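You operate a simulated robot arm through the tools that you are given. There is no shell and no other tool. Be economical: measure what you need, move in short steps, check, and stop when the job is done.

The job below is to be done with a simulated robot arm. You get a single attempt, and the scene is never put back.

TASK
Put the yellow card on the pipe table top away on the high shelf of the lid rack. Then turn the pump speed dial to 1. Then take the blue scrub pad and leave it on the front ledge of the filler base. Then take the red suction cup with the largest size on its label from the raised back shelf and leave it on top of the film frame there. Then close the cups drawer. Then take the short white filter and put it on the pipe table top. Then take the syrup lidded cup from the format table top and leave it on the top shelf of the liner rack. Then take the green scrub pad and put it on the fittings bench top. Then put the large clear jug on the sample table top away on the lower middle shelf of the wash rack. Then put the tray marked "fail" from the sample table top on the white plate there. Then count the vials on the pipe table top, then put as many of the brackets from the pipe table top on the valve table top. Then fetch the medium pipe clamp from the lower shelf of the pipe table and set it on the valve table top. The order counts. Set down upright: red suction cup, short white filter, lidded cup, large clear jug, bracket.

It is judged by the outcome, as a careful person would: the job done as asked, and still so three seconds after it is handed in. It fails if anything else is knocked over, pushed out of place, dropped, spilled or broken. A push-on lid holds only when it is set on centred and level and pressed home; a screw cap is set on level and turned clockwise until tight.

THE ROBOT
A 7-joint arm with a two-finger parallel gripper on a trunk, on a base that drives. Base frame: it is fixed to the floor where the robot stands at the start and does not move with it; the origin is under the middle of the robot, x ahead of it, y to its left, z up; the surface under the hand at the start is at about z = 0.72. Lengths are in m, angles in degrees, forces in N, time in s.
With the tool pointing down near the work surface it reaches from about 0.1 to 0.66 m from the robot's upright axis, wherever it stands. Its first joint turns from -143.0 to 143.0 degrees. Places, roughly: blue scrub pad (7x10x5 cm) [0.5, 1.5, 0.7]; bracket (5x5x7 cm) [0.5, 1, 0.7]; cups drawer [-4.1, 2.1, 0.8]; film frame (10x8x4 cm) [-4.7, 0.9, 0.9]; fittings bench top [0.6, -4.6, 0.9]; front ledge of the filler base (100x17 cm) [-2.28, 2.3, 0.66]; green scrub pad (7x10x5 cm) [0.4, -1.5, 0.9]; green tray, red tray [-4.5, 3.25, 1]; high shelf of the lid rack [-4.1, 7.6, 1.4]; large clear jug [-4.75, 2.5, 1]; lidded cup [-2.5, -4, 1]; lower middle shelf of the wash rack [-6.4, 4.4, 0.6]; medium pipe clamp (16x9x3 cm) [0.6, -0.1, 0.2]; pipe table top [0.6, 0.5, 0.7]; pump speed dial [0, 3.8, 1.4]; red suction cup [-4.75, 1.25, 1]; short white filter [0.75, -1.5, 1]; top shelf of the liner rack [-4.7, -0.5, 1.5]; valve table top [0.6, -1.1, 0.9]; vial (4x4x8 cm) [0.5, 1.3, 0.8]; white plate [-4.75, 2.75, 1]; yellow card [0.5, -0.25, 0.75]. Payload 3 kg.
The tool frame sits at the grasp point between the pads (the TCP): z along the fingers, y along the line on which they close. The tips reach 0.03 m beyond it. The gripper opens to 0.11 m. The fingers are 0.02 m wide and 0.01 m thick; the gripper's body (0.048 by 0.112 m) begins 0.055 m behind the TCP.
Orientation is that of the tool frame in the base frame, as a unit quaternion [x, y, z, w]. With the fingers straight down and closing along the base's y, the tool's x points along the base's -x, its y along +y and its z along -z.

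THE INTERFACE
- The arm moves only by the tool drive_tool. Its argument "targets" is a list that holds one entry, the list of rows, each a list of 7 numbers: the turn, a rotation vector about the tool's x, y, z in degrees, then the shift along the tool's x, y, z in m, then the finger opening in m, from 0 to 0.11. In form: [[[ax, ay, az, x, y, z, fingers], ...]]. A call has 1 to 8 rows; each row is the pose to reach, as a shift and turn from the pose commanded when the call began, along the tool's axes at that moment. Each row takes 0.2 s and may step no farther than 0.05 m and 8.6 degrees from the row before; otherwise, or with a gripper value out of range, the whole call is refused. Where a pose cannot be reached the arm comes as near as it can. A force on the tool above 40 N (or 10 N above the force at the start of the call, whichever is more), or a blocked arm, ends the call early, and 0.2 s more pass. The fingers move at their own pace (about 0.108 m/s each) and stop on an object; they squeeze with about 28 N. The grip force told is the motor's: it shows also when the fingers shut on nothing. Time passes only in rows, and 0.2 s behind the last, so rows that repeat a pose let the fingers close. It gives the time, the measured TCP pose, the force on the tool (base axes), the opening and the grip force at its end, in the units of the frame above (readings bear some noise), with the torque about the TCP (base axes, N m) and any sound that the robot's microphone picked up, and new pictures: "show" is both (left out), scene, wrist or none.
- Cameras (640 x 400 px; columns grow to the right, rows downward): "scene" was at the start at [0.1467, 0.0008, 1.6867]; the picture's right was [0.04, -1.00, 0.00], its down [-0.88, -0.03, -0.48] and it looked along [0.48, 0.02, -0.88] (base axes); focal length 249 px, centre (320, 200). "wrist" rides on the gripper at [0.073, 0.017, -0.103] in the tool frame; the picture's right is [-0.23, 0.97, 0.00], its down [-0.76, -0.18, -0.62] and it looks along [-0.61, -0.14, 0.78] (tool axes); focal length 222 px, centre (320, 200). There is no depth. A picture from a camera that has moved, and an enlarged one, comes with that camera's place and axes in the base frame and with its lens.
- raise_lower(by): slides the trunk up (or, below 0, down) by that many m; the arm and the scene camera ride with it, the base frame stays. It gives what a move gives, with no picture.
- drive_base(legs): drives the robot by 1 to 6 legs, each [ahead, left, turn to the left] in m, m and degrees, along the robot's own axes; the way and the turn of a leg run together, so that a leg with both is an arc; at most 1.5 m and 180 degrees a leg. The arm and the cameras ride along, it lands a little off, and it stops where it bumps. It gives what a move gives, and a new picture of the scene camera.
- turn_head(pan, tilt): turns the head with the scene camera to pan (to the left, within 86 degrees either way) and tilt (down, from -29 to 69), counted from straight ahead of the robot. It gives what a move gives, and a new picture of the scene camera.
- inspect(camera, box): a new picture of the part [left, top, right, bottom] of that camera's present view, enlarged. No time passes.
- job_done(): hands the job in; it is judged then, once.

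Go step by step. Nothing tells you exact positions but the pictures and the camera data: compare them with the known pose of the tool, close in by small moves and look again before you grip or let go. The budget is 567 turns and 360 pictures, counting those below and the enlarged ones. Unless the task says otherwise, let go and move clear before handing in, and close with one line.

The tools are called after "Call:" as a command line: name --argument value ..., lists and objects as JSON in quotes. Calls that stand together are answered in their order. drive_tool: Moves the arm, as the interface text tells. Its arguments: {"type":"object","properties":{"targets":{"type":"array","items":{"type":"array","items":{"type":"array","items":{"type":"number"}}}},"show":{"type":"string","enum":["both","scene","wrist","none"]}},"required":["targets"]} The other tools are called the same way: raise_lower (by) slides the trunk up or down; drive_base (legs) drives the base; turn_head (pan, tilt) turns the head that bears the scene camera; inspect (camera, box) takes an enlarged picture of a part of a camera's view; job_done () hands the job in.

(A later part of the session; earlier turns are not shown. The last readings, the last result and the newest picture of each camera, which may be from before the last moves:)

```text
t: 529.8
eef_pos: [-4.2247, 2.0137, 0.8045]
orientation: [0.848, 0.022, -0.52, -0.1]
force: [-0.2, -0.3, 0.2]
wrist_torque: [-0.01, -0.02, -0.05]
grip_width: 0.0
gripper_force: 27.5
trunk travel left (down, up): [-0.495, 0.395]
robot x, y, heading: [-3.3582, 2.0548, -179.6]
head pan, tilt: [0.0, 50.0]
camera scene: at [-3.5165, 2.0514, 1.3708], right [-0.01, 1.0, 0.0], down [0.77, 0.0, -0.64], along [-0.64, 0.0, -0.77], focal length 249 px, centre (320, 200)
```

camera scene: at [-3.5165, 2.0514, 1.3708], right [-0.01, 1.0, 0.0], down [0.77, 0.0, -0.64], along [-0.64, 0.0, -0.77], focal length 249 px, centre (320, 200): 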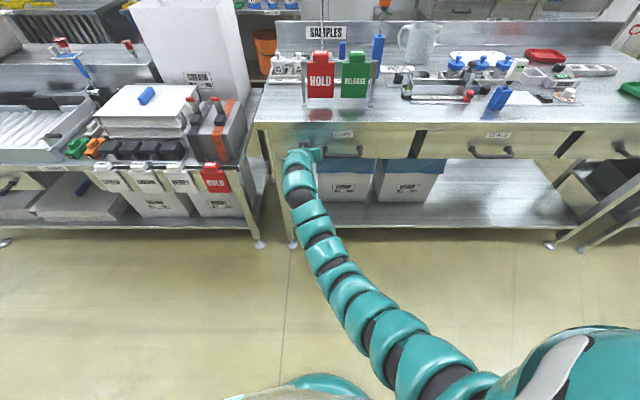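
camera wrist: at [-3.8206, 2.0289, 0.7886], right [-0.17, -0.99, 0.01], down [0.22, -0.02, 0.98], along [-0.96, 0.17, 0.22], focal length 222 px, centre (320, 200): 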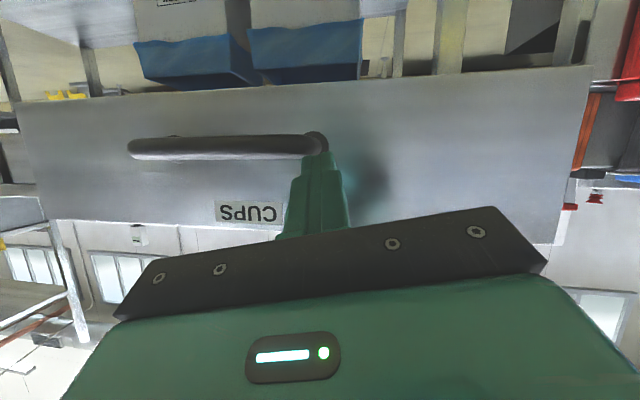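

Call:
drive_tool --targets '[[[0, 0, 0, -0.005, 0.001, 0.009, 0.0], [0, 0, 0, -0.009, 0.001, 0.018, 0.0], [0, 0, 0, -0.0135, 0.002, 0.0266, 0.0]]]' --show "scene"

Call:
inspect --camera "scene" --box '[250, 100, 450, 200]'

```text
t: 530.2
eef_pos: [-4.228, 2.0156, 0.8045]
orientation: [0.849, 0.021, -0.519, -0.102]
force: [37.8, 5.6, 13.4]
wrist_torque: [-0.03, 0.22, -0.18]
grip_width: 0.0
gripper_force: 28.4
trunk travel left (down, up): [-0.495, 0.395]
robot x, y, heading: [-3.3597, 2.056, -179.6]
head pan, tilt: [0.0, 50.0]
stopped in row 2: the force on the tool passed its limit at 62 N (the readings are from after the stop); the commanded pose is now the measured one
camera scene: at [-3.5095, 2.0525, 1.3718], right [-0.01, 1.0, 0.0], down [0.76, 0.0, -0.65], along [-0.65, 0.0, -0.76], focal length 249 px, centre (320, 200)
```

scene: 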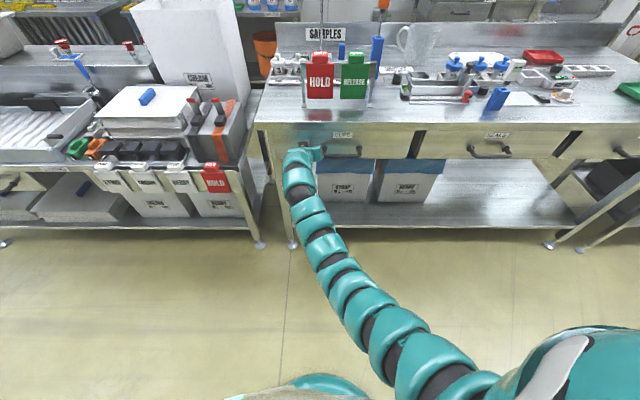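

```text
3.20 times, centred on (350, 150) of scene
camera zoom: at [-3.5095, 2.0525, 1.3718], right [-0.01, 1.0, 0.0], down [0.76, 0.0, -0.65], along [-0.65, 0.0, -0.76], focal length 798 px, centre (224, 360)
```

zoom: 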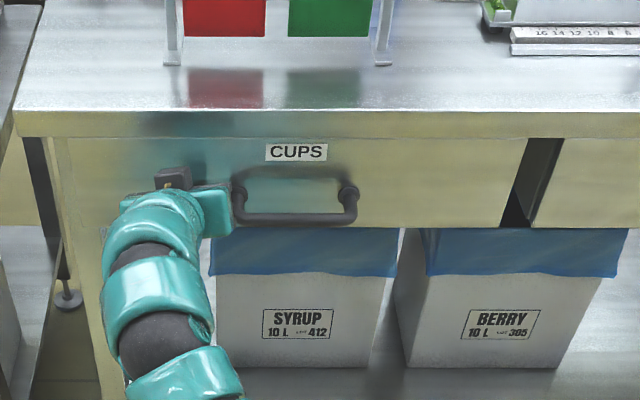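

The drawer is fully closed. I retract, raise the trunk, and head to the valve table on the east side via the south.

Call:
drive_tool --targets '[[[0, 0, 0, 0.02, -0.003, -0.04, 0.0], [0, 0, 0, 0.04, -0.006, -0.08, 0.0], [0, 0, 0, 0.06, -0.009, -0.12, 0.0], [0, 0, 0, 0.08, -0.012, -0.16, 0.0], [0, 0, 0, 0.1, -0.015, -0.2, 0.0]]]' --show "none"

Call:
raise_lower --by 0.33

Call:
drive_base --legs '[[0, 0, 89.6], [0, -0.31, 0], [1.5, 0, 0], [1.5, 0, 0], [1.2, 0, 0], [0.6, -0.75, 0]]'

```text
t: 531.4
eef_pos: [-4.0097, 2.0162, 0.803]
orientation: [0.85, 0.021, -0.517, -0.102]
force: [-0.1, -0.5, 0.1]
wrist_torque: [0.02, 0.01, 0.0]
grip_width: 0.0
gripper_force: 27.8
trunk travel left (down, up): [-0.495, 0.395]
robot x, y, heading: [-3.3579, 2.054, -179.6]
head pan, tilt: [0.0, 50.0]
```

```text
t: 534.7
eef_pos: [-4.0109, 2.0148, 1.1337]
orientation: [0.85, 0.022, -0.517, -0.101]
force: [0.1, -0.1, -0.3]
wrist_torque: [0.01, 0.04, 0.04]
grip_width: 0.0
gripper_force: 27.6
trunk travel left (down, up): [-0.825, 0.065]
robot x, y, heading: [-3.3593, 2.0542, -179.8]
head pan, tilt: [0.0, 50.0]
```

```text
t: 565.0
eef_pos: [-4.5167, -3.3998, 1.1341]
orientation: [0.595, 0.607, -0.441, 0.287]
force: [-0.2, 0.7, 0.1]
wrist_torque: [0.03, -0.01, -0.04]
grip_width: 0.0003
gripper_force: 27.9
trunk travel left (down, up): [-0.825, 0.065]
robot x, y, heading: [-4.5351, -2.744, -91.5]
head pan, tilt: [0.0, 50.0]
camera scene: at [-4.5372, -2.9077, 1.7008], right [-1.0, 0.03, 0.0], down [0.02, 0.77, -0.64], along [-0.02, -0.64, -0.77], focal length 249 px, centre (320, 200)
```

scene: 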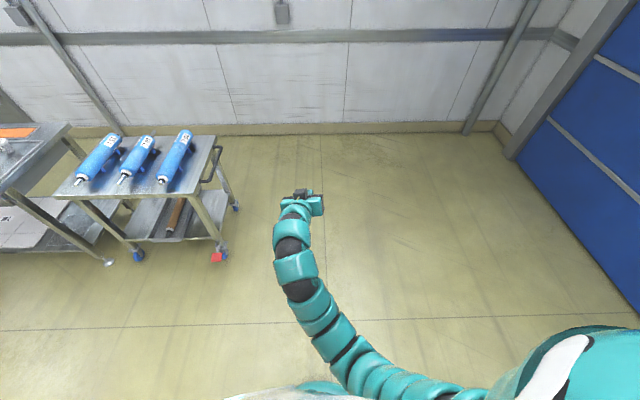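

Call:
drive_base --legs '[[1.5, 0, 0], [0.15, 0, 0], [0, 0, 91.5], [0, -0.32, 0], [1.5, 0, 0], [1.5, 0, 0]]'

```text
t: 593.0
eef_pos: [-0.959, -4.8434, 1.1326]
orientation: [0.003, 0.85, -0.117, 0.513]
force: [0.6, -0.6, -0.1]
wrist_torque: [-0.02, 0.0, -0.01]
grip_width: 0.0
gripper_force: 28.0
trunk travel left (down, up): [-0.825, 0.065]
robot x, y, heading: [-1.6091, -4.8423, -3.4]
head pan, tilt: [0.0, 50.0]
camera scene: at [-1.4515, -4.8538, 1.7008], right [-0.05, -1.0, 0.0], down [-0.77, 0.04, -0.64], along [0.64, -0.03, -0.77], focal length 249 px, centre (320, 200)
```

scene: 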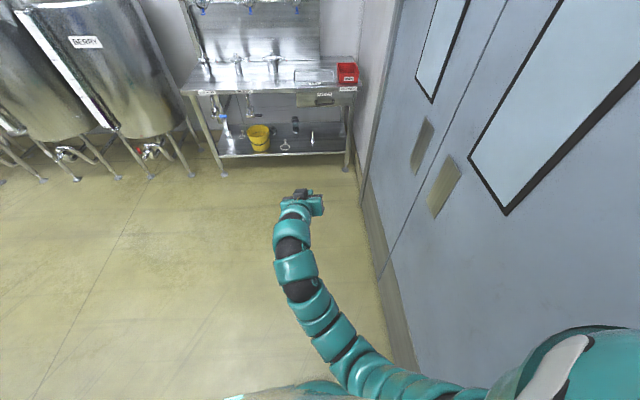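

Call:
drive_base --legs '[[0.85, 0.3, 3.4], [0, 1.4, 0], [0, 1.5, 0]]'

Call:
turn_head --pan 0 --tilt 30

Call:
inspect --camera "scene" --box '[200, 150, 440, 300]'

```text
t: 611.4
eef_pos: [-0.0469, -1.6477, 1.1337]
orientation: [0.001, 0.85, -0.116, 0.513]
force: [-0.2, -0.7, -0.5]
wrist_torque: [0.01, -0.01, -0.01]
grip_width: 0.0003
gripper_force: 27.7
trunk travel left (down, up): [-0.825, 0.065]
robot x, y, heading: [-0.6959, -1.6485, -3.1]
head pan, tilt: [0.0, 50.0]
camera scene: at [-0.5382, -1.6593, 1.7008], right [-0.05, -1.0, 0.0], down [-0.77, 0.04, -0.64], along [0.64, -0.03, -0.77], focal length 249 px, centre (320, 200)
```

scene: 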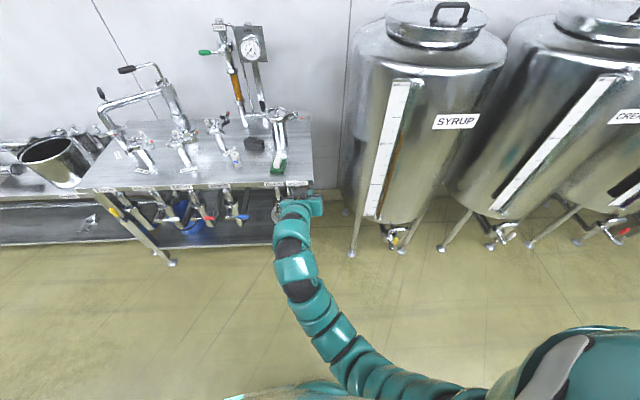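

```text
t: 612.2
eef_pos: [-0.0458, -1.6475, 1.1341]
orientation: [0.001, 0.851, -0.115, 0.513]
force: [-0.6, 0.6, 0.4]
wrist_torque: [0.05, -0.02, -0.01]
grip_width: 0.0
gripper_force: 28.0
trunk travel left (down, up): [-0.825, 0.065]
robot x, y, heading: [-0.6955, -1.6524, -2.6]
head pan, tilt: [0.0, 30.0]
camera scene: at [-0.5248, -1.6602, 1.7302], right [-0.05, -1.0, 0.0], down [-0.5, 0.03, -0.87], along [0.86, -0.04, -0.5], focal length 249 px, centre (320, 200)
```

scene: 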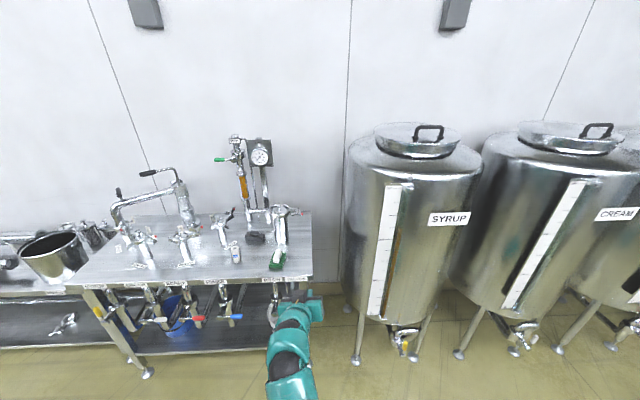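

```text
2.67 times, centred on (320, 225) of scene
camera zoom: at [-0.5248, -1.6602, 1.7302], right [-0.05, -1.0, 0.0], down [-0.5, 0.03, -0.87], along [0.86, -0.04, -0.5], focal length 665 px, centre (320, 133)
```

zoom: 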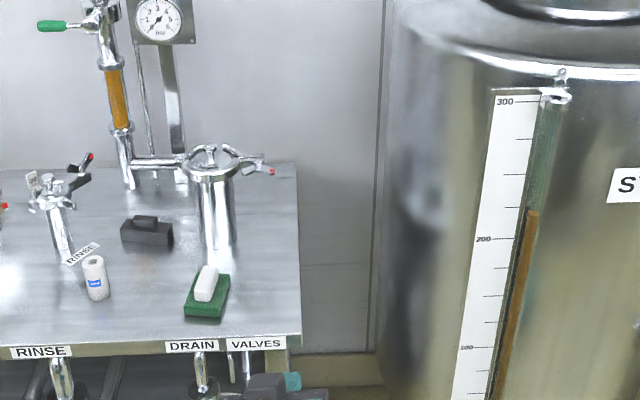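

Call:
drive_base --legs '[[0.15, 0.45, 2.6]]'

Call:
inspect --camera "scene" --box '[260, 140, 500, 300]'

```text
t: 615.0
eef_pos: [0.1153, -1.1719, 1.1332]
orientation: [-0.015, 0.85, -0.105, 0.515]
force: [0.1, 0.4, 0.1]
wrist_torque: [-0.03, 0.03, -0.01]
grip_width: 0.0001
gripper_force: 27.8
trunk travel left (down, up): [-0.825, 0.065]
robot x, y, heading: [-0.5361, -1.1978, -0.6]
head pan, tilt: [0.0, 30.0]
camera scene: at [-0.363, -1.2042, 1.7303], right [-0.01, -1.0, 0.0], down [-0.5, 0.01, -0.87], along [0.87, -0.01, -0.5], focal length 249 px, centre (320, 200)
```

scene: 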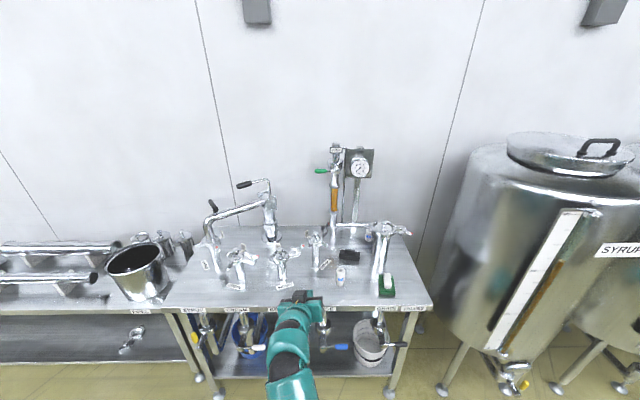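

```text
2.50 times, centred on (380, 220) of scene
camera zoom: at [-0.363, -1.2042, 1.7303], right [-0.01, -1.0, 0.0], down [-0.5, 0.01, -0.87], along [0.87, -0.01, -0.5], focal length 623 px, centre (170, 150)
```

zoom: 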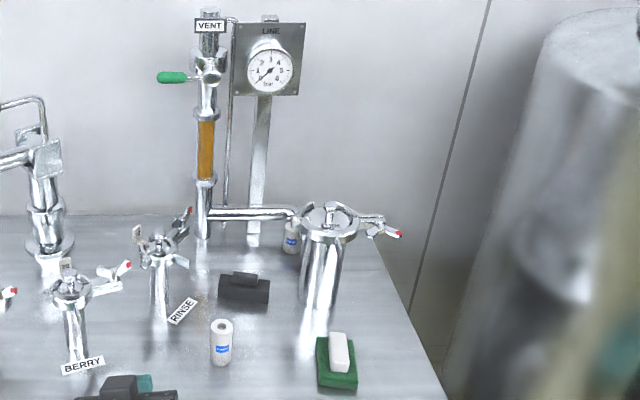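

Call:
inspect --camera "scene" --box '[330, 215, 420, 305]'

```text
4.44 times, centred on (375, 260) of scene
camera zoom: at [-0.363, -1.2042, 1.7303], right [-0.01, -1.0, 0.0], down [-0.5, 0.01, -0.87], along [0.87, -0.01, -0.5], focal length 1108 px, centre (76, -67)
```

zoom: 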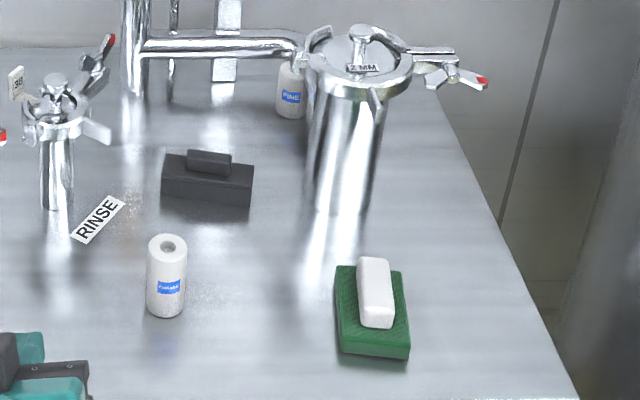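

The short filter stands behind the housing at about (0.72, -1.49), under a pipe. I use the wrist camera for a second angle.

Call:
inspect --camera "wrist" --box '[0, 0, 640, 400]'

```text
1.00 times, centred on (320, 200) of wrist (not enlarged: the box is as wide or as high as the picture)
camera zoom: at [-0.0078, -1.1483, 1.1132], right [0.19, 0.98, 0.01], down [-0.21, 0.03, 0.98], along [0.96, -0.18, 0.21], focal length 222 px, centre (320, 200)
```

zoom: 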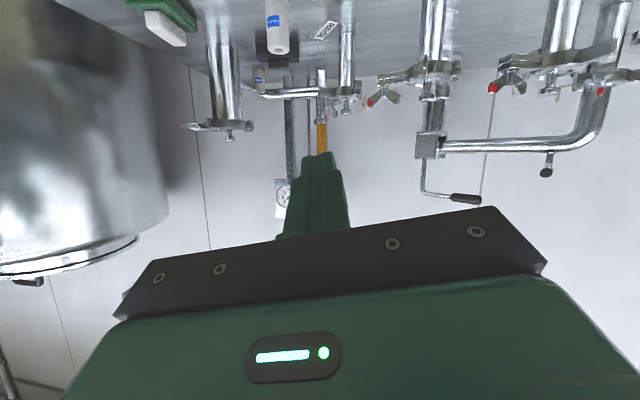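

Call:
inspect --camera "wrist" --box '[180, 0, 360, 150]'

```text
2.67 times, centred on (270, 75) of wrist
camera zoom: at [-0.0078, -1.1483, 1.1132], right [0.19, 0.98, 0.01], down [-0.21, 0.03, 0.98], along [0.96, -0.18, 0.21], focal length 592 px, centre (453, 533)
```

zoom: 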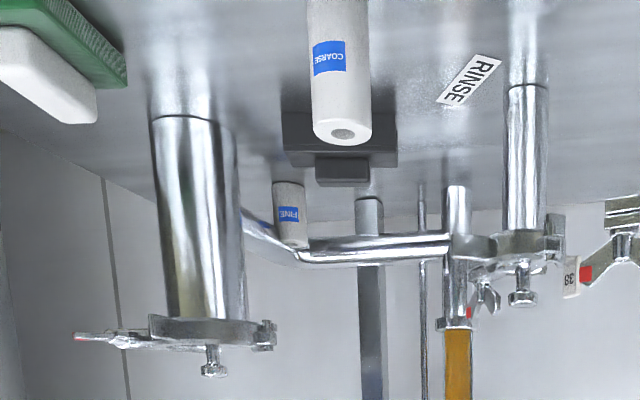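

I shift north for an oblique view of the filter and pipe.

Call:
drive_base --legs '[[0.08, 0.55, 0]]'

Call:
turn_head --pan -38 --tilt 32

Call:
inspect --camera "scene" --box '[250, 110, 410, 230]'

```text
t: 618.3
eef_pos: [0.1998, -0.6135, 1.1339]
orientation: [-0.015, 0.851, -0.106, 0.515]
force: [0.7, 0.3, 0.4]
wrist_torque: [0.01, 0.04, 0.0]
grip_width: 0.0002
gripper_force: 28.0
trunk travel left (down, up): [-0.825, 0.065]
robot x, y, heading: [-0.4516, -0.6448, -0.8]
head pan, tilt: [0.0, 30.0]
camera scene: at [-0.2778, -0.6448, 1.7303], right [-0.01, -1.0, 0.0], down [-0.5, 0.01, -0.87], along [0.87, -0.01, -0.5], focal length 249 px, centre (320, 200)
```

scene: 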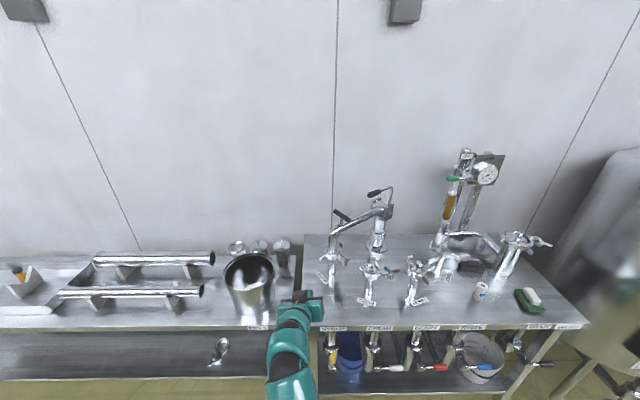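

```text
t: 619.3
eef_pos: [0.1999, -0.6139, 1.1341]
orientation: [-0.015, 0.85, -0.105, 0.516]
force: [0.0, 0.0, -0.9]
wrist_torque: [0.01, -0.02, 0.0]
grip_width: 0.0
gripper_force: 27.7
trunk travel left (down, up): [-0.825, 0.065]
robot x, y, heading: [-0.4514, -0.6401, -0.4]
head pan, tilt: [-38.0, 32.0]
camera scene: at [-0.2983, -0.7005, 1.7272], right [-0.62, -0.78, 0.0], down [-0.41, 0.33, -0.85], along [0.66, -0.53, -0.53], focal length 249 px, centre (320, 200)
```

scene: 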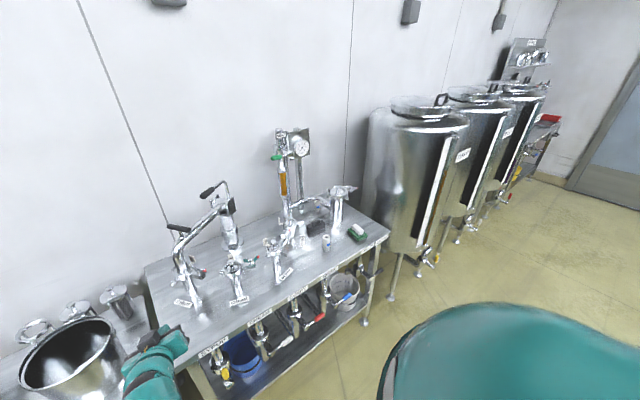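

```text
3.33 times, centred on (330, 170) of scene
camera zoom: at [-0.2983, -0.7005, 1.7272], right [-0.62, -0.78, 0.0], down [-0.41, 0.33, -0.85], along [0.66, -0.53, -0.53], focal length 831 px, centre (287, 300)
```

zoom: 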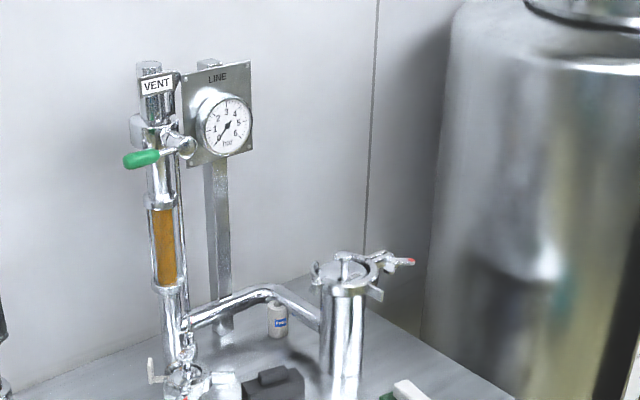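

The pipe runs at z≈0.955 just in front of the filter (base ≈ (0.72,-1.49), top z≈0.91). A vertical descent behind the pipe should work; I first bring the tool to straight down.

Call:
raise_lower --by 0.06

Call:
drive_tool --targets '[[[-1.6, 7.8, 0.2, 0, 0, 0, 0.06], [-3.2, 15.6, 0.45, 0, 0, 0, 0.06], [-4.8, 23.4, 0.7, 0, 0, 0, 0.06], [-6.4, 31.2, 0.9, 0, 0, 0, 0.06], [-8, 39, 1.1, 0.02, 0, 0.0, 0.06], [-9.5, 46.7, 1.35, 0.04, 0, 0, 0.06], [-11.1, 54.5, 1.6, 0.06, 0, 0, 0.06], [-12.7, 62.3, 1.8, 0.08, 0, 0, 0.06]]]' --show "none"

```text
t: 620.3
eef_pos: [0.201, -0.6138, 1.1929]
orientation: [-0.015, 0.851, -0.106, 0.515]
force: [-0.4, 0.2, 0.7]
wrist_torque: [0.03, 0.0, 0.01]
grip_width: 0.0
gripper_force: 27.8
trunk travel left (down, up): [-0.885, 0.005]
robot x, y, heading: [-0.451, -0.6407, -0.5]
head pan, tilt: [-38.0, 32.0]
```

```text
t: 622.1
eef_pos: [0.1498, -0.6375, 1.0795]
orientation: [0.001, 1.0, -0.001, 0.003]
force: [0.0, -0.8, 0.0]
wrist_torque: [-0.02, -0.01, 0.04]
grip_width: 0.0597
gripper_force: 0.0
out of reach, approached as far as the arm can: row 8
trunk travel left (down, up): [-0.885, 0.005]
robot x, y, heading: [-0.4524, -0.6418, -0.4]
head pan, tilt: [-38.0, 32.0]
```

Call:
drive_base --legs '[[0, -0.745, 0.4], [0.3, 0, 0]]'

Call:
turn_head --pan 0 --tilt 45

Call:
inspect --camera "wrist" --box '[0, 0, 640, 400]'

```text
t: 627.8
eef_pos: [0.4439, -1.375, 1.0794]
orientation: [-0.001, 1.0, -0.001, 0.003]
force: [1.1, -0.3, 0.0]
wrist_torque: [0.01, 0.02, 0.0]
grip_width: 0.06
gripper_force: 0.1
trunk travel left (down, up): [-0.885, 0.005]
robot x, y, heading: [-0.1559, -1.3786, -0.9]
head pan, tilt: [-38.0, 32.0]
camera scene: at [-0.0043, -1.4385, 1.7871], right [-0.62, -0.78, 0.0], down [-0.41, 0.33, -0.85], along [0.66, -0.53, -0.53], focal length 249 px, centre (320, 200)
```

scene: 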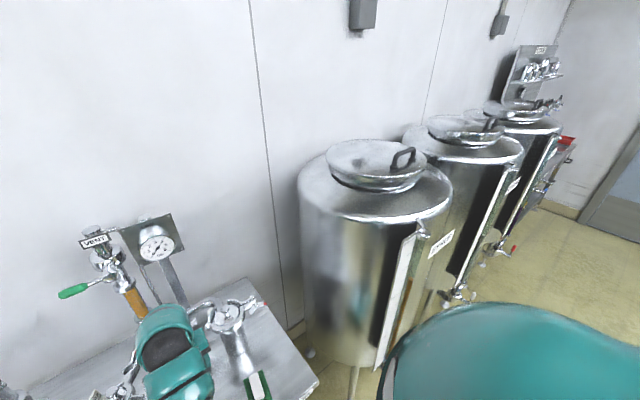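

```text
t: 628.8
eef_pos: [0.4442, -1.3763, 1.08]
orientation: [-0.001, 1.0, -0.001, 0.005]
force: [0.5, 0.5, -0.4]
wrist_torque: [0.03, 0.0, 0.0]
grip_width: 0.0599
gripper_force: 0.2
trunk travel left (down, up): [-0.885, 0.005]
robot x, y, heading: [-0.1569, -1.3786, -0.3]
head pan, tilt: [0.0, 45.0]
camera scene: at [0.006, -1.3836, 1.7677], right [-0.01, -1.0, 0.0], down [-0.71, 0.01, -0.71], along [0.71, -0.01, -0.71], focal length 249 px, centre (320, 200)
```

scene: 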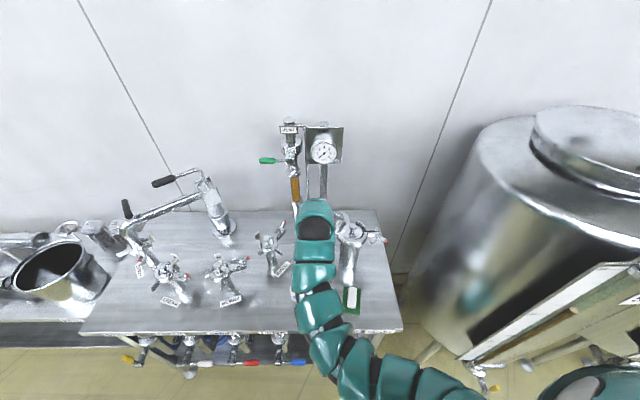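

```text
1.00 times, centred on (320, 200) of wrist (not enlarged: the box is as wide or as high as the picture)
camera zoom: at [0.3708, -1.3573, 1.1829], right [0.23, 0.97, 0.0], down [0.76, -0.18, 0.63], along [0.61, -0.14, -0.78], focal length 222 px, centre (320, 200)
```

zoom: 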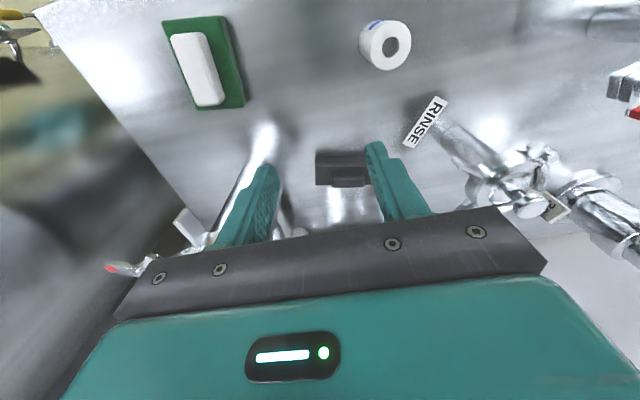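

I test the forward reach along the clear lane between column and housing.

Call:
drive_tool --targets '[[[0, 0, 0, -0.04, -0.004, 0.005, 0.06], [0, 0, 0, -0.08, -0.006, 0.01, 0.06], [0, 0, 0, -0.12, -0.008, 0.02, 0.06], [0, 0, 0, -0.16, -0.01, 0.03, 0.06], [0, 0, 0, -0.2, -0.012, 0.03, 0.06]]]' --show "wrist"

```text
t: 630.0
eef_pos: [0.6083, -1.3939, 1.053]
orientation: [0.001, 1.0, 0.001, 0.005]
force: [-0.6, 0.0, 0.4]
wrist_torque: [0.02, 0.0, 0.02]
grip_width: 0.0599
gripper_force: 0.1
out of reach, approached as far as the arm can: row 5
trunk travel left (down, up): [-0.885, 0.005]
robot x, y, heading: [-0.1571, -1.38, -0.5]
head pan, tilt: [0.0, 45.0]
camera wrist: at [0.535, -1.3756, 1.1564], right [0.23, 0.97, 0.0], down [0.76, -0.18, 0.63], along [0.61, -0.14, -0.78], focal length 222 px, centre (320, 200)
```

wrist: 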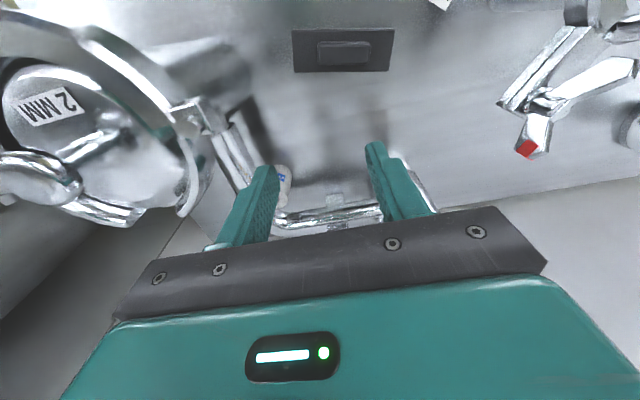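

Call:
inspect --camera "wrist" --box '[200, 110, 440, 260]'

```text
2.67 times, centred on (320, 185) of wrist
camera zoom: at [0.535, -1.3756, 1.1564], right [0.23, 0.97, 0.0], down [0.76, -0.18, 0.63], along [0.61, -0.14, -0.78], focal length 592 px, centre (320, 240)
```

zoom: 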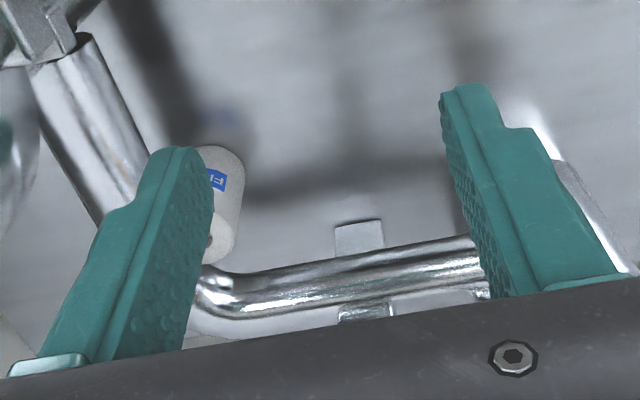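

The filter sits in the inner corner of an L‑shaped pipe. I lower the hand a bit to get a second close view and measure the pipe height.

Call:
drive_tool --targets '[[[0, 0, 0, 0.025, 0, 0.03, 0.06], [0, 0, 0, 0.045, 0, 0.065, 0.06], [0, 0, 0, 0.05, 0, 0.095, 0.06]]]' --show "wrist"

Call:
inspect --camera "wrist" --box '[200, 110, 440, 260]'

```text
t: 630.6
eef_pos: [0.5698, -1.3914, 0.9981]
orientation: [-0.001, 1.0, -0.003, 0.01]
force: [-10.8, 0.5, 18.3]
wrist_torque: [-1.02, -0.66, -0.63]
grip_width: 0.06
gripper_force: 0.0
trunk travel left (down, up): [-0.885, 0.005]
robot x, y, heading: [-0.1569, -1.3812, -0.6]
head pan, tilt: [0.0, 45.0]
stopped in row 3: the force on the tool passed its limit at 65 N (the readings are from after the stop); the commanded pose is now the measured one
camera wrist: at [0.4955, -1.3727, 1.1001], right [0.23, 0.97, 0.0], down [0.75, -0.17, 0.64], along [0.62, -0.14, -0.77], focal length 222 px, centre (320, 200)
```

wrist: 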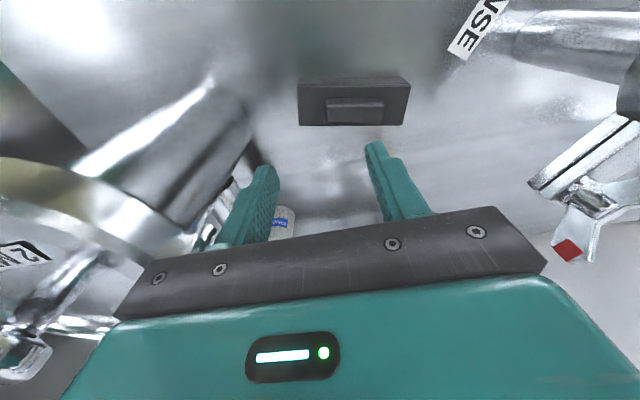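

```text
2.67 times, centred on (320, 185) of wrist
camera zoom: at [0.4955, -1.3727, 1.1001], right [0.23, 0.97, 0.0], down [0.75, -0.17, 0.64], along [0.62, -0.14, -0.77], focal length 592 px, centre (320, 240)
```

zoom: 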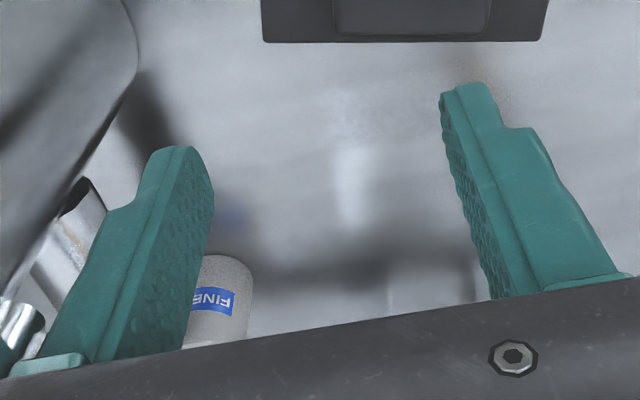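

The palm touched the housing lid. I raise straight up and move north away from it.

Call:
drive_tool --targets '[[[0, 0, 0, 0, 0, -0.03, 0.06], [0, 0, 0, 0, 0, -0.06, 0.06], [0, 0, 0, 0.03, 0.02, -0.075, 0.06], [0, 0, 0, 0.06, 0.02, -0.075, 0.06]]]'

```text
t: 631.9
eef_pos: [0.5264, -1.3832, 1.0927]
orientation: [-0.008, 0.999, -0.022, 0.032]
force: [0.6, -0.4, 0.6]
wrist_torque: [0.05, -0.01, 0.02]
grip_width: 0.0597
gripper_force: 0.1
trunk travel left (down, up): [-0.885, 0.005]
robot x, y, heading: [-0.1564, -1.3773, -0.8]
head pan, tilt: [0.0, 45.0]
stopped in row 4: the arm was blocked; the commanded pose is now the measured one
camera scene: at [0.0058, -1.3867, 1.7677], right [-0.01, -1.0, 0.0], down [-0.71, 0.01, -0.71], along [0.71, -0.01, -0.71], focal length 249 px, centre (320, 200)
camera wrist: at [0.4482, -1.3624, 1.191], right [0.21, 0.98, -0.03], down [0.72, -0.14, 0.68], along [0.66, -0.17, -0.73], focal length 222 px, centre (320, 200)
```

scene: 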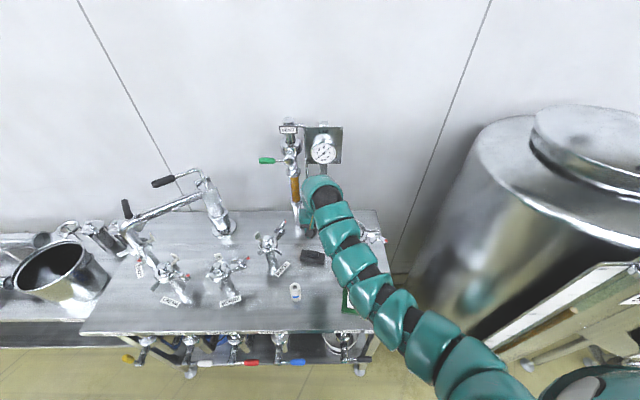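
wrist: 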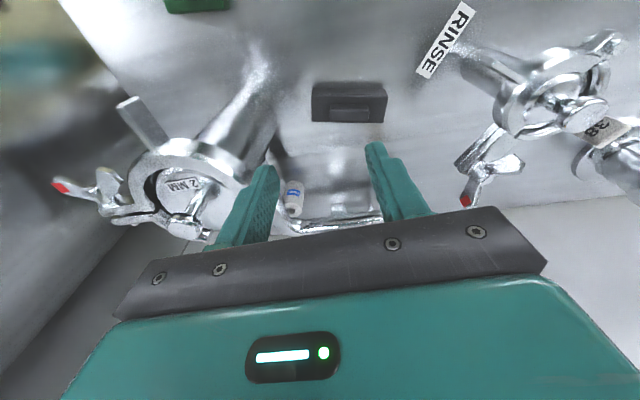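

I back the base out along the lane and plan a 45° approach from the north‑west, where the filter is open.

Call:
drive_base --legs '[[-0.32, 0.0, 0.8]]'

Call:
drive_tool --targets '[[[0, 0, 8, 0.01, 0, 0.01, 0.06], [0, 0, 16, 0.02, 0, 0.02, 0.06], [0, 0, 24, 0.03, 0, 0.03, 0.06], [0, 0, 32, 0.03, 0, 0.03, 0.06], [0, 0, 40, 0.03, 0, 0.03, 0.06], [0, 0, 48, 0.03, 0, 0.03, 0.06]]]' --show "scene"

```text
t: 634.0
eef_pos: [0.2063, -1.3701, 1.0928]
orientation: [-0.017, 0.999, -0.024, 0.033]
force: [0.3, 0.3, -0.2]
wrist_torque: [-0.01, -0.03, 0.01]
grip_width: 0.0603
gripper_force: 0.1
trunk travel left (down, up): [-0.885, 0.005]
robot x, y, heading: [-0.475, -1.3804, 0.2]
head pan, tilt: [0.0, 45.0]
camera scene: at [-0.3153, -1.3801, 1.7678], right [0.01, -1.0, 0.0], down [-0.71, 0.0, -0.71], along [0.71, 0.0, -0.71], focal length 249 px, centre (320, 200)
```

scene: 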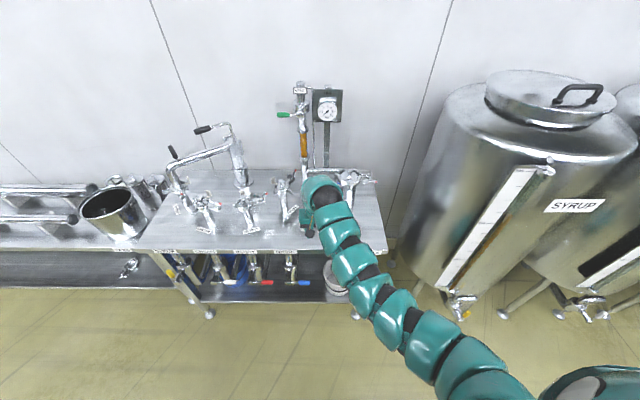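

```text
t: 635.4
eef_pos: [0.1791, -1.3715, 1.0618]
orientation: [0.393, 0.919, -0.009, 0.04]
force: [-1.2, -0.2, -0.2]
wrist_torque: [-0.02, 0.02, 0.03]
grip_width: 0.06
gripper_force: 0.1
trunk travel left (down, up): [-0.885, 0.005]
robot x, y, heading: [-0.4774, -1.3784, 0.4]
head pan, tilt: [0.0, 45.0]
camera scene: at [-0.3143, -1.3801, 1.7677], right [0.01, -1.0, 0.0], down [-0.71, 0.0, -0.71], along [0.71, 0.0, -0.71], focal length 249 px, centre (320, 200)
```

scene: 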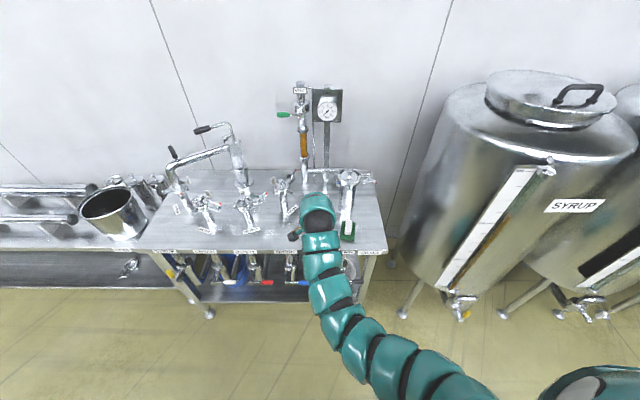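

Call:
drive_tool --targets '[[[0, -7, 0, 0, 0, 0, 0.06], [0, -14, 0, 0, 0, 0, 0.06], [0, -21, 0, 0, 0, 0, 0.06], [0, -28, 0, 0, 0, 0, 0.06], [0, -35, 0, 0, 0, 0, 0.06], [0, -41, 0, 0, 0, 0, 0.06]]]' --show "wrist"

```text
t: 636.8
eef_pos: [0.1789, -1.3733, 1.0622]
orientation: [0.364, 0.846, -0.145, 0.361]
force: [0.0, 0.4, -0.8]
wrist_torque: [-0.04, 0.02, 0.0]
grip_width: 0.0598
gripper_force: 0.1
trunk travel left (down, up): [-0.885, 0.005]
robot x, y, heading: [-0.4799, -1.378, 0.6]
head pan, tilt: [0.0, 45.0]
camera wrist: at [0.1052, -1.2705, 1.0831], right [0.81, 0.56, 0.18], down [-0.08, -0.2, 0.98], along [0.58, -0.81, -0.11], focal length 222 px, centre (320, 200)
```

wrist: 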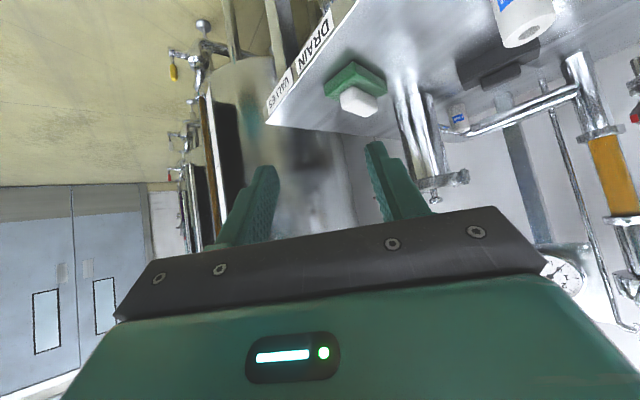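

Call:
inspect --camera "wrist" --box '[370, 40, 610, 210]'

```text
2.35 times, centred on (490, 125) of wrist
camera zoom: at [0.1052, -1.2705, 1.0831], right [0.81, 0.56, 0.18], down [-0.08, -0.2, 0.98], along [0.58, -0.81, -0.11], focal length 523 px, centre (-80, 376)
```

zoom: 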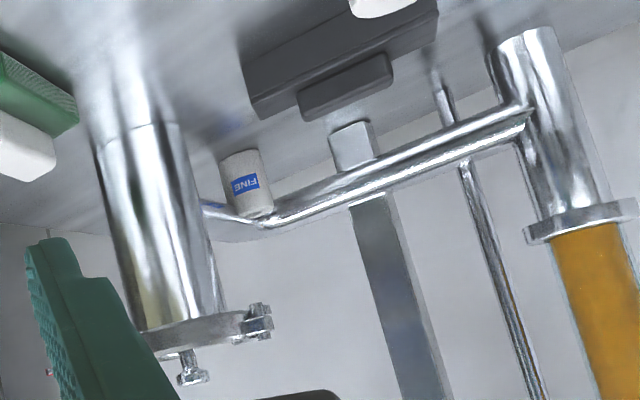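

From here the filter is clearly open toward the north‑west. I drive forward keeping the hand above the fixtures.

Call:
drive_base --legs '[[0.43, -0.02, -0.6]]'

Call:
inspect --camera "wrist" --box '[0, 0, 640, 400]'

```text
t: 639.5
eef_pos: [0.6155, -1.3985, 1.0621]
orientation: [0.367, 0.845, -0.147, 0.359]
force: [0.0, 0.2, 0.2]
wrist_torque: [-0.03, -0.01, 0.0]
grip_width: 0.0602
gripper_force: 0.0
trunk travel left (down, up): [-0.885, 0.005]
robot x, y, heading: [-0.0417, -1.401, -0.3]
head pan, tilt: [0.0, 45.0]
camera scene: at [0.1226, -1.4013, 1.7676], right [0.0, -1.0, 0.0], down [-0.71, 0.0, -0.71], along [0.71, 0.0, -0.71], focal length 249 px, centre (320, 200)
```

scene: 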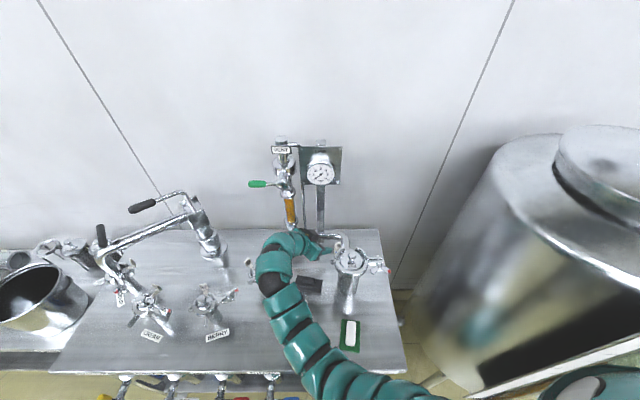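

```text
1.00 times, centred on (320, 200) of wrist (not enlarged: the box is as wide or as high as the picture)
camera zoom: at [0.5423, -1.296, 1.0822], right [0.82, 0.55, 0.18], down [-0.08, -0.2, 0.98], along [0.57, -0.81, -0.12], focal length 222 px, centre (320, 200)
```

zoom: 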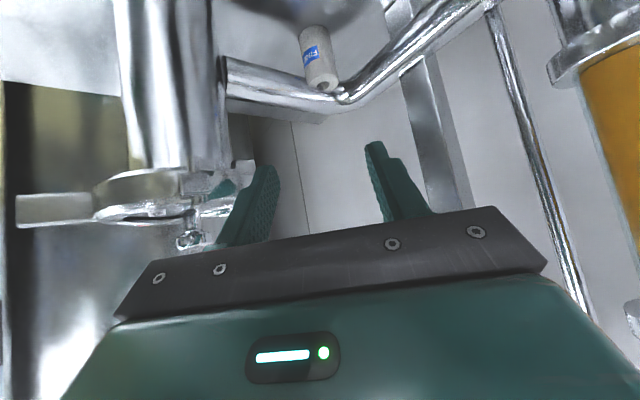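

The filter is at about (0.715, -1.492) with clear access between housing and column. I advance along the tool axis in stages.

Call:
drive_tool --targets '[[[0, 0, 0, 0.017, 0.006, 0.03, 0.054], [0, 0, 0, 0.034, 0.01, 0.06, 0.054], [0, 0, 0, 0.034, 0.01, 0.1, 0.054], [0, 0, 0, 0.034, 0.009, 0.13, 0.054]]]'

Call:
inspect --camera "wrist" --box '[220, 40, 460, 220]'

```text
t: 640.5
eef_pos: [0.6716, -1.4401, 0.9432]
orientation: [0.368, 0.846, -0.146, 0.357]
force: [0.0, 0.1, -0.1]
wrist_torque: [0.0, -0.02, 0.0]
grip_width: 0.054
gripper_force: 0.0
trunk travel left (down, up): [-0.885, 0.005]
robot x, y, heading: [-0.0427, -1.4002, -0.2]
head pan, tilt: [0.0, 45.0]
camera scene: at [0.1222, -1.4013, 1.7676], right [0.0, -1.0, 0.0], down [-0.71, 0.0, -0.71], along [0.71, 0.0, -0.71], focal length 249 px, centre (320, 200)
camera wrist: at [0.5982, -1.3378, 0.965], right [0.82, 0.55, 0.18], down [-0.08, -0.2, 0.98], along [0.57, -0.81, -0.12], focal length 222 px, centre (320, 200)
```

scene: 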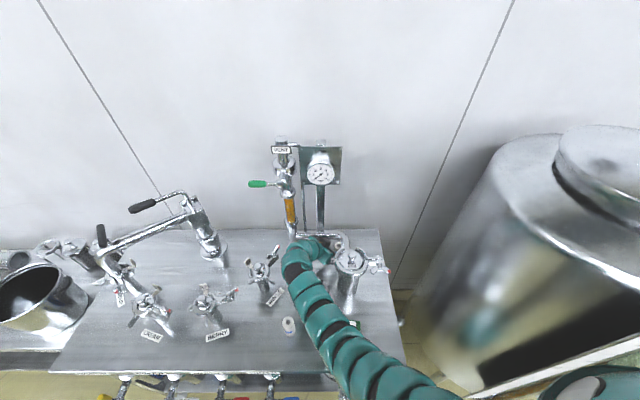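
wrist: 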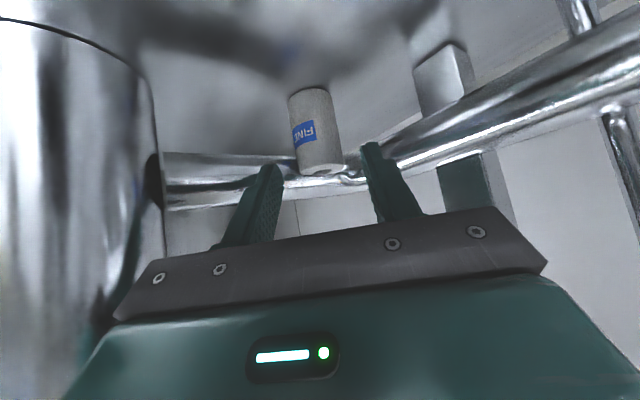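

```text
2.22 times, centred on (340, 130) of wrist
camera zoom: at [0.5982, -1.3378, 0.965], right [0.82, 0.55, 0.18], down [-0.08, -0.2, 0.98], along [0.57, -0.81, -0.12], focal length 494 px, centre (276, 356)
```

zoom: 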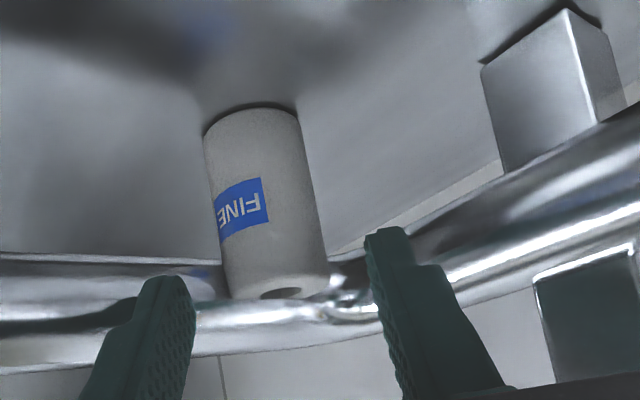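

The pipe segment is close to the filter's south side, so I keep a small offset to the north‑east and slide in slowly along the tool axis.

Call:
drive_tool --targets '[[[0, 0, 0, 0, 0.0, 0.03, 0.052], [0, 0, 0, 0, 0.001, 0.055, 0.052], [0, 0, 0, 0, 0.001, 0.075, 0.052]]]' --show "wrist"

Call:
inspect --camera "wrist" --box '[220, 80, 460, 240]'

```text
t: 641.2
eef_pos: [0.7075, -1.4797, 0.8938]
orientation: [0.368, 0.845, -0.147, 0.358]
force: [-0.2, -0.5, 0.0]
wrist_torque: [0.01, 0.01, 0.05]
grip_width: 0.052
gripper_force: 0.1
trunk travel left (down, up): [-0.885, 0.005]
robot x, y, heading: [-0.0453, -1.398, -0.0]
head pan, tilt: [0.0, 45.0]
camera wrist: at [0.6344, -1.377, 0.9145], right [0.82, 0.55, 0.18], down [-0.08, -0.2, 0.98], along [0.57, -0.81, -0.12], focal length 222 px, centre (320, 200)
```

wrist: 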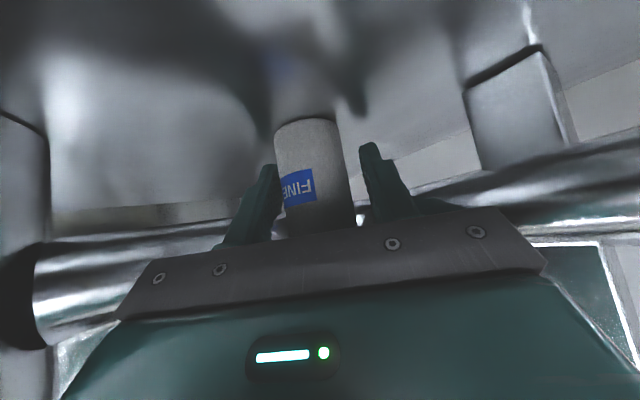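

```text
2.50 times, centred on (340, 160) of wrist
camera zoom: at [0.6344, -1.377, 0.9145], right [0.82, 0.55, 0.18], down [-0.08, -0.2, 0.98], along [0.57, -0.81, -0.12], focal length 555 px, centre (270, 300)
```

zoom: 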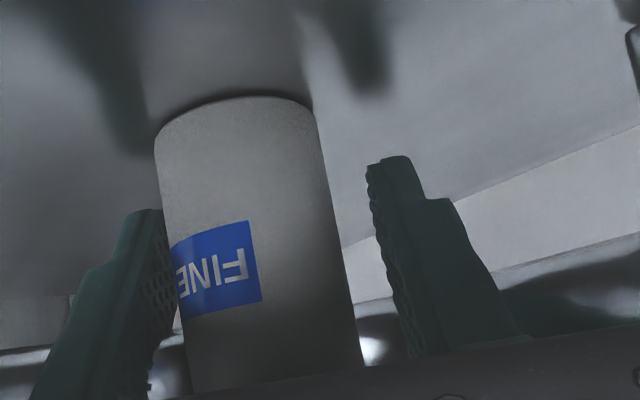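

Call:
drive_tool --targets '[[[0, 0, 0, 0, -0.001, 0.01, 0.052], [0, 0, 0, 0, -0.001, 0.018, 0.052], [0, 0, 0, 0, -0.001, 0.018, 0.02], [0, 0, 0, 0, -0.001, 0.018, 0.02], [0, 0, 0, 0, -0.001, 0.018, 0.02]]]' --show "wrist"

```text
t: 641.9
eef_pos: [0.7114, -1.485, 0.8895]
orientation: [0.368, 0.844, -0.147, 0.361]
force: [-17.9, 7.3, 37.2]
wrist_torque: [-0.95, 0.76, -0.58]
grip_width: 0.0368
gripper_force: 16.7
trunk travel left (down, up): [-0.885, 0.005]
robot x, y, heading: [-0.042, -1.3988, -0.3]
head pan, tilt: [0.0, 45.0]
stopped in row 3: the force on the tool passed its limit at 54 N (the readings are from after the stop); the commanded pose is now the measured one
camera wrist: at [0.6391, -1.3823, 0.9088], right [0.81, 0.55, 0.18], down [-0.09, -0.19, 0.98], along [0.57, -0.81, -0.11], focal length 222 px, centre (320, 200)
```

wrist: 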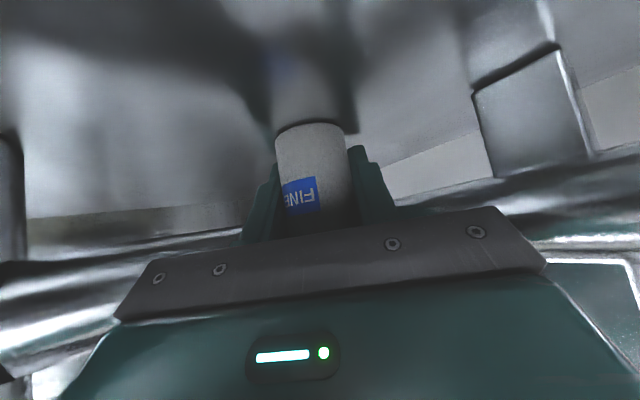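

The filter is between the pads. I complete the grip, then ease up and back.

Call:
drive_tool --targets '[[[0, 0, 0, 0, 0, -0.001, 0.02], [0, 0, 0, 0, 0, -0.002, 0.02], [0, 0, 0, 0, 0, -0.002, 0.02]]]' --show "none"

```text
t: 642.7
eef_pos: [0.713, -1.4851, 0.889]
orientation: [0.367, 0.844, -0.147, 0.361]
force: [3.3, -4.7, 30.7]
wrist_torque: [-0.76, 0.16, 0.35]
grip_width: 0.0364
gripper_force: 27.6
trunk travel left (down, up): [-0.885, 0.005]
robot x, y, heading: [-0.0415, -1.3996, -0.2]
head pan, tilt: [0.0, 45.0]
```

Call:
drive_tool --targets '[[[0, 0, 0, 0, 0.001, -0.015, 0.02], [0, 0, 0, 0, 0.002, -0.04, 0.02], [0, 0, 0, 0, 0.002, -0.08, 0.02], [0, 0, 0, 0, 0.002, -0.12, 0.02], [0, 0, 0, 0, 0.002, -0.16, 0.02], [0, 0, 0, -0.01, 0.002, -0.2, 0.02]]]'

```text
t: 644.1
eef_pos: [0.6192, -1.3839, 1.0288]
orientation: [0.367, 0.846, -0.148, 0.358]
force: [0.1, 0.0, 0.0]
wrist_torque: [0.0, -0.01, 0.0]
grip_width: 0.0364
gripper_force: 27.7
trunk travel left (down, up): [-0.885, 0.005]
robot x, y, heading: [-0.0427, -1.3976, -0.1]
head pan, tilt: [0.0, 45.0]
camera scene: at [0.1206, -1.4006, 1.7678], right [0.0, -1.0, 0.0], down [-0.71, 0.0, -0.71], along [0.71, 0.0, -0.71], focal length 249 px, centre (320, 200)
camera wrist: at [0.5458, -1.2811, 1.0497], right [0.82, 0.55, 0.18], down [-0.08, -0.19, 0.98], along [0.57, -0.81, -0.12], focal length 222 px, centre (320, 200)
```

scene: 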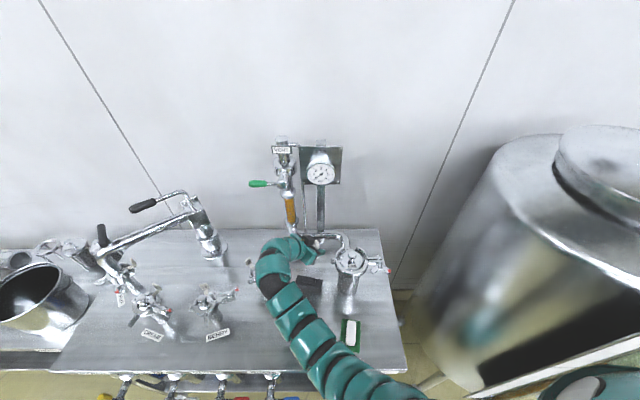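
wrist: 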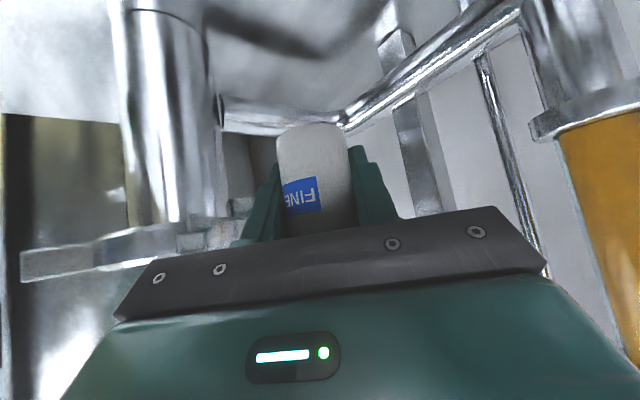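

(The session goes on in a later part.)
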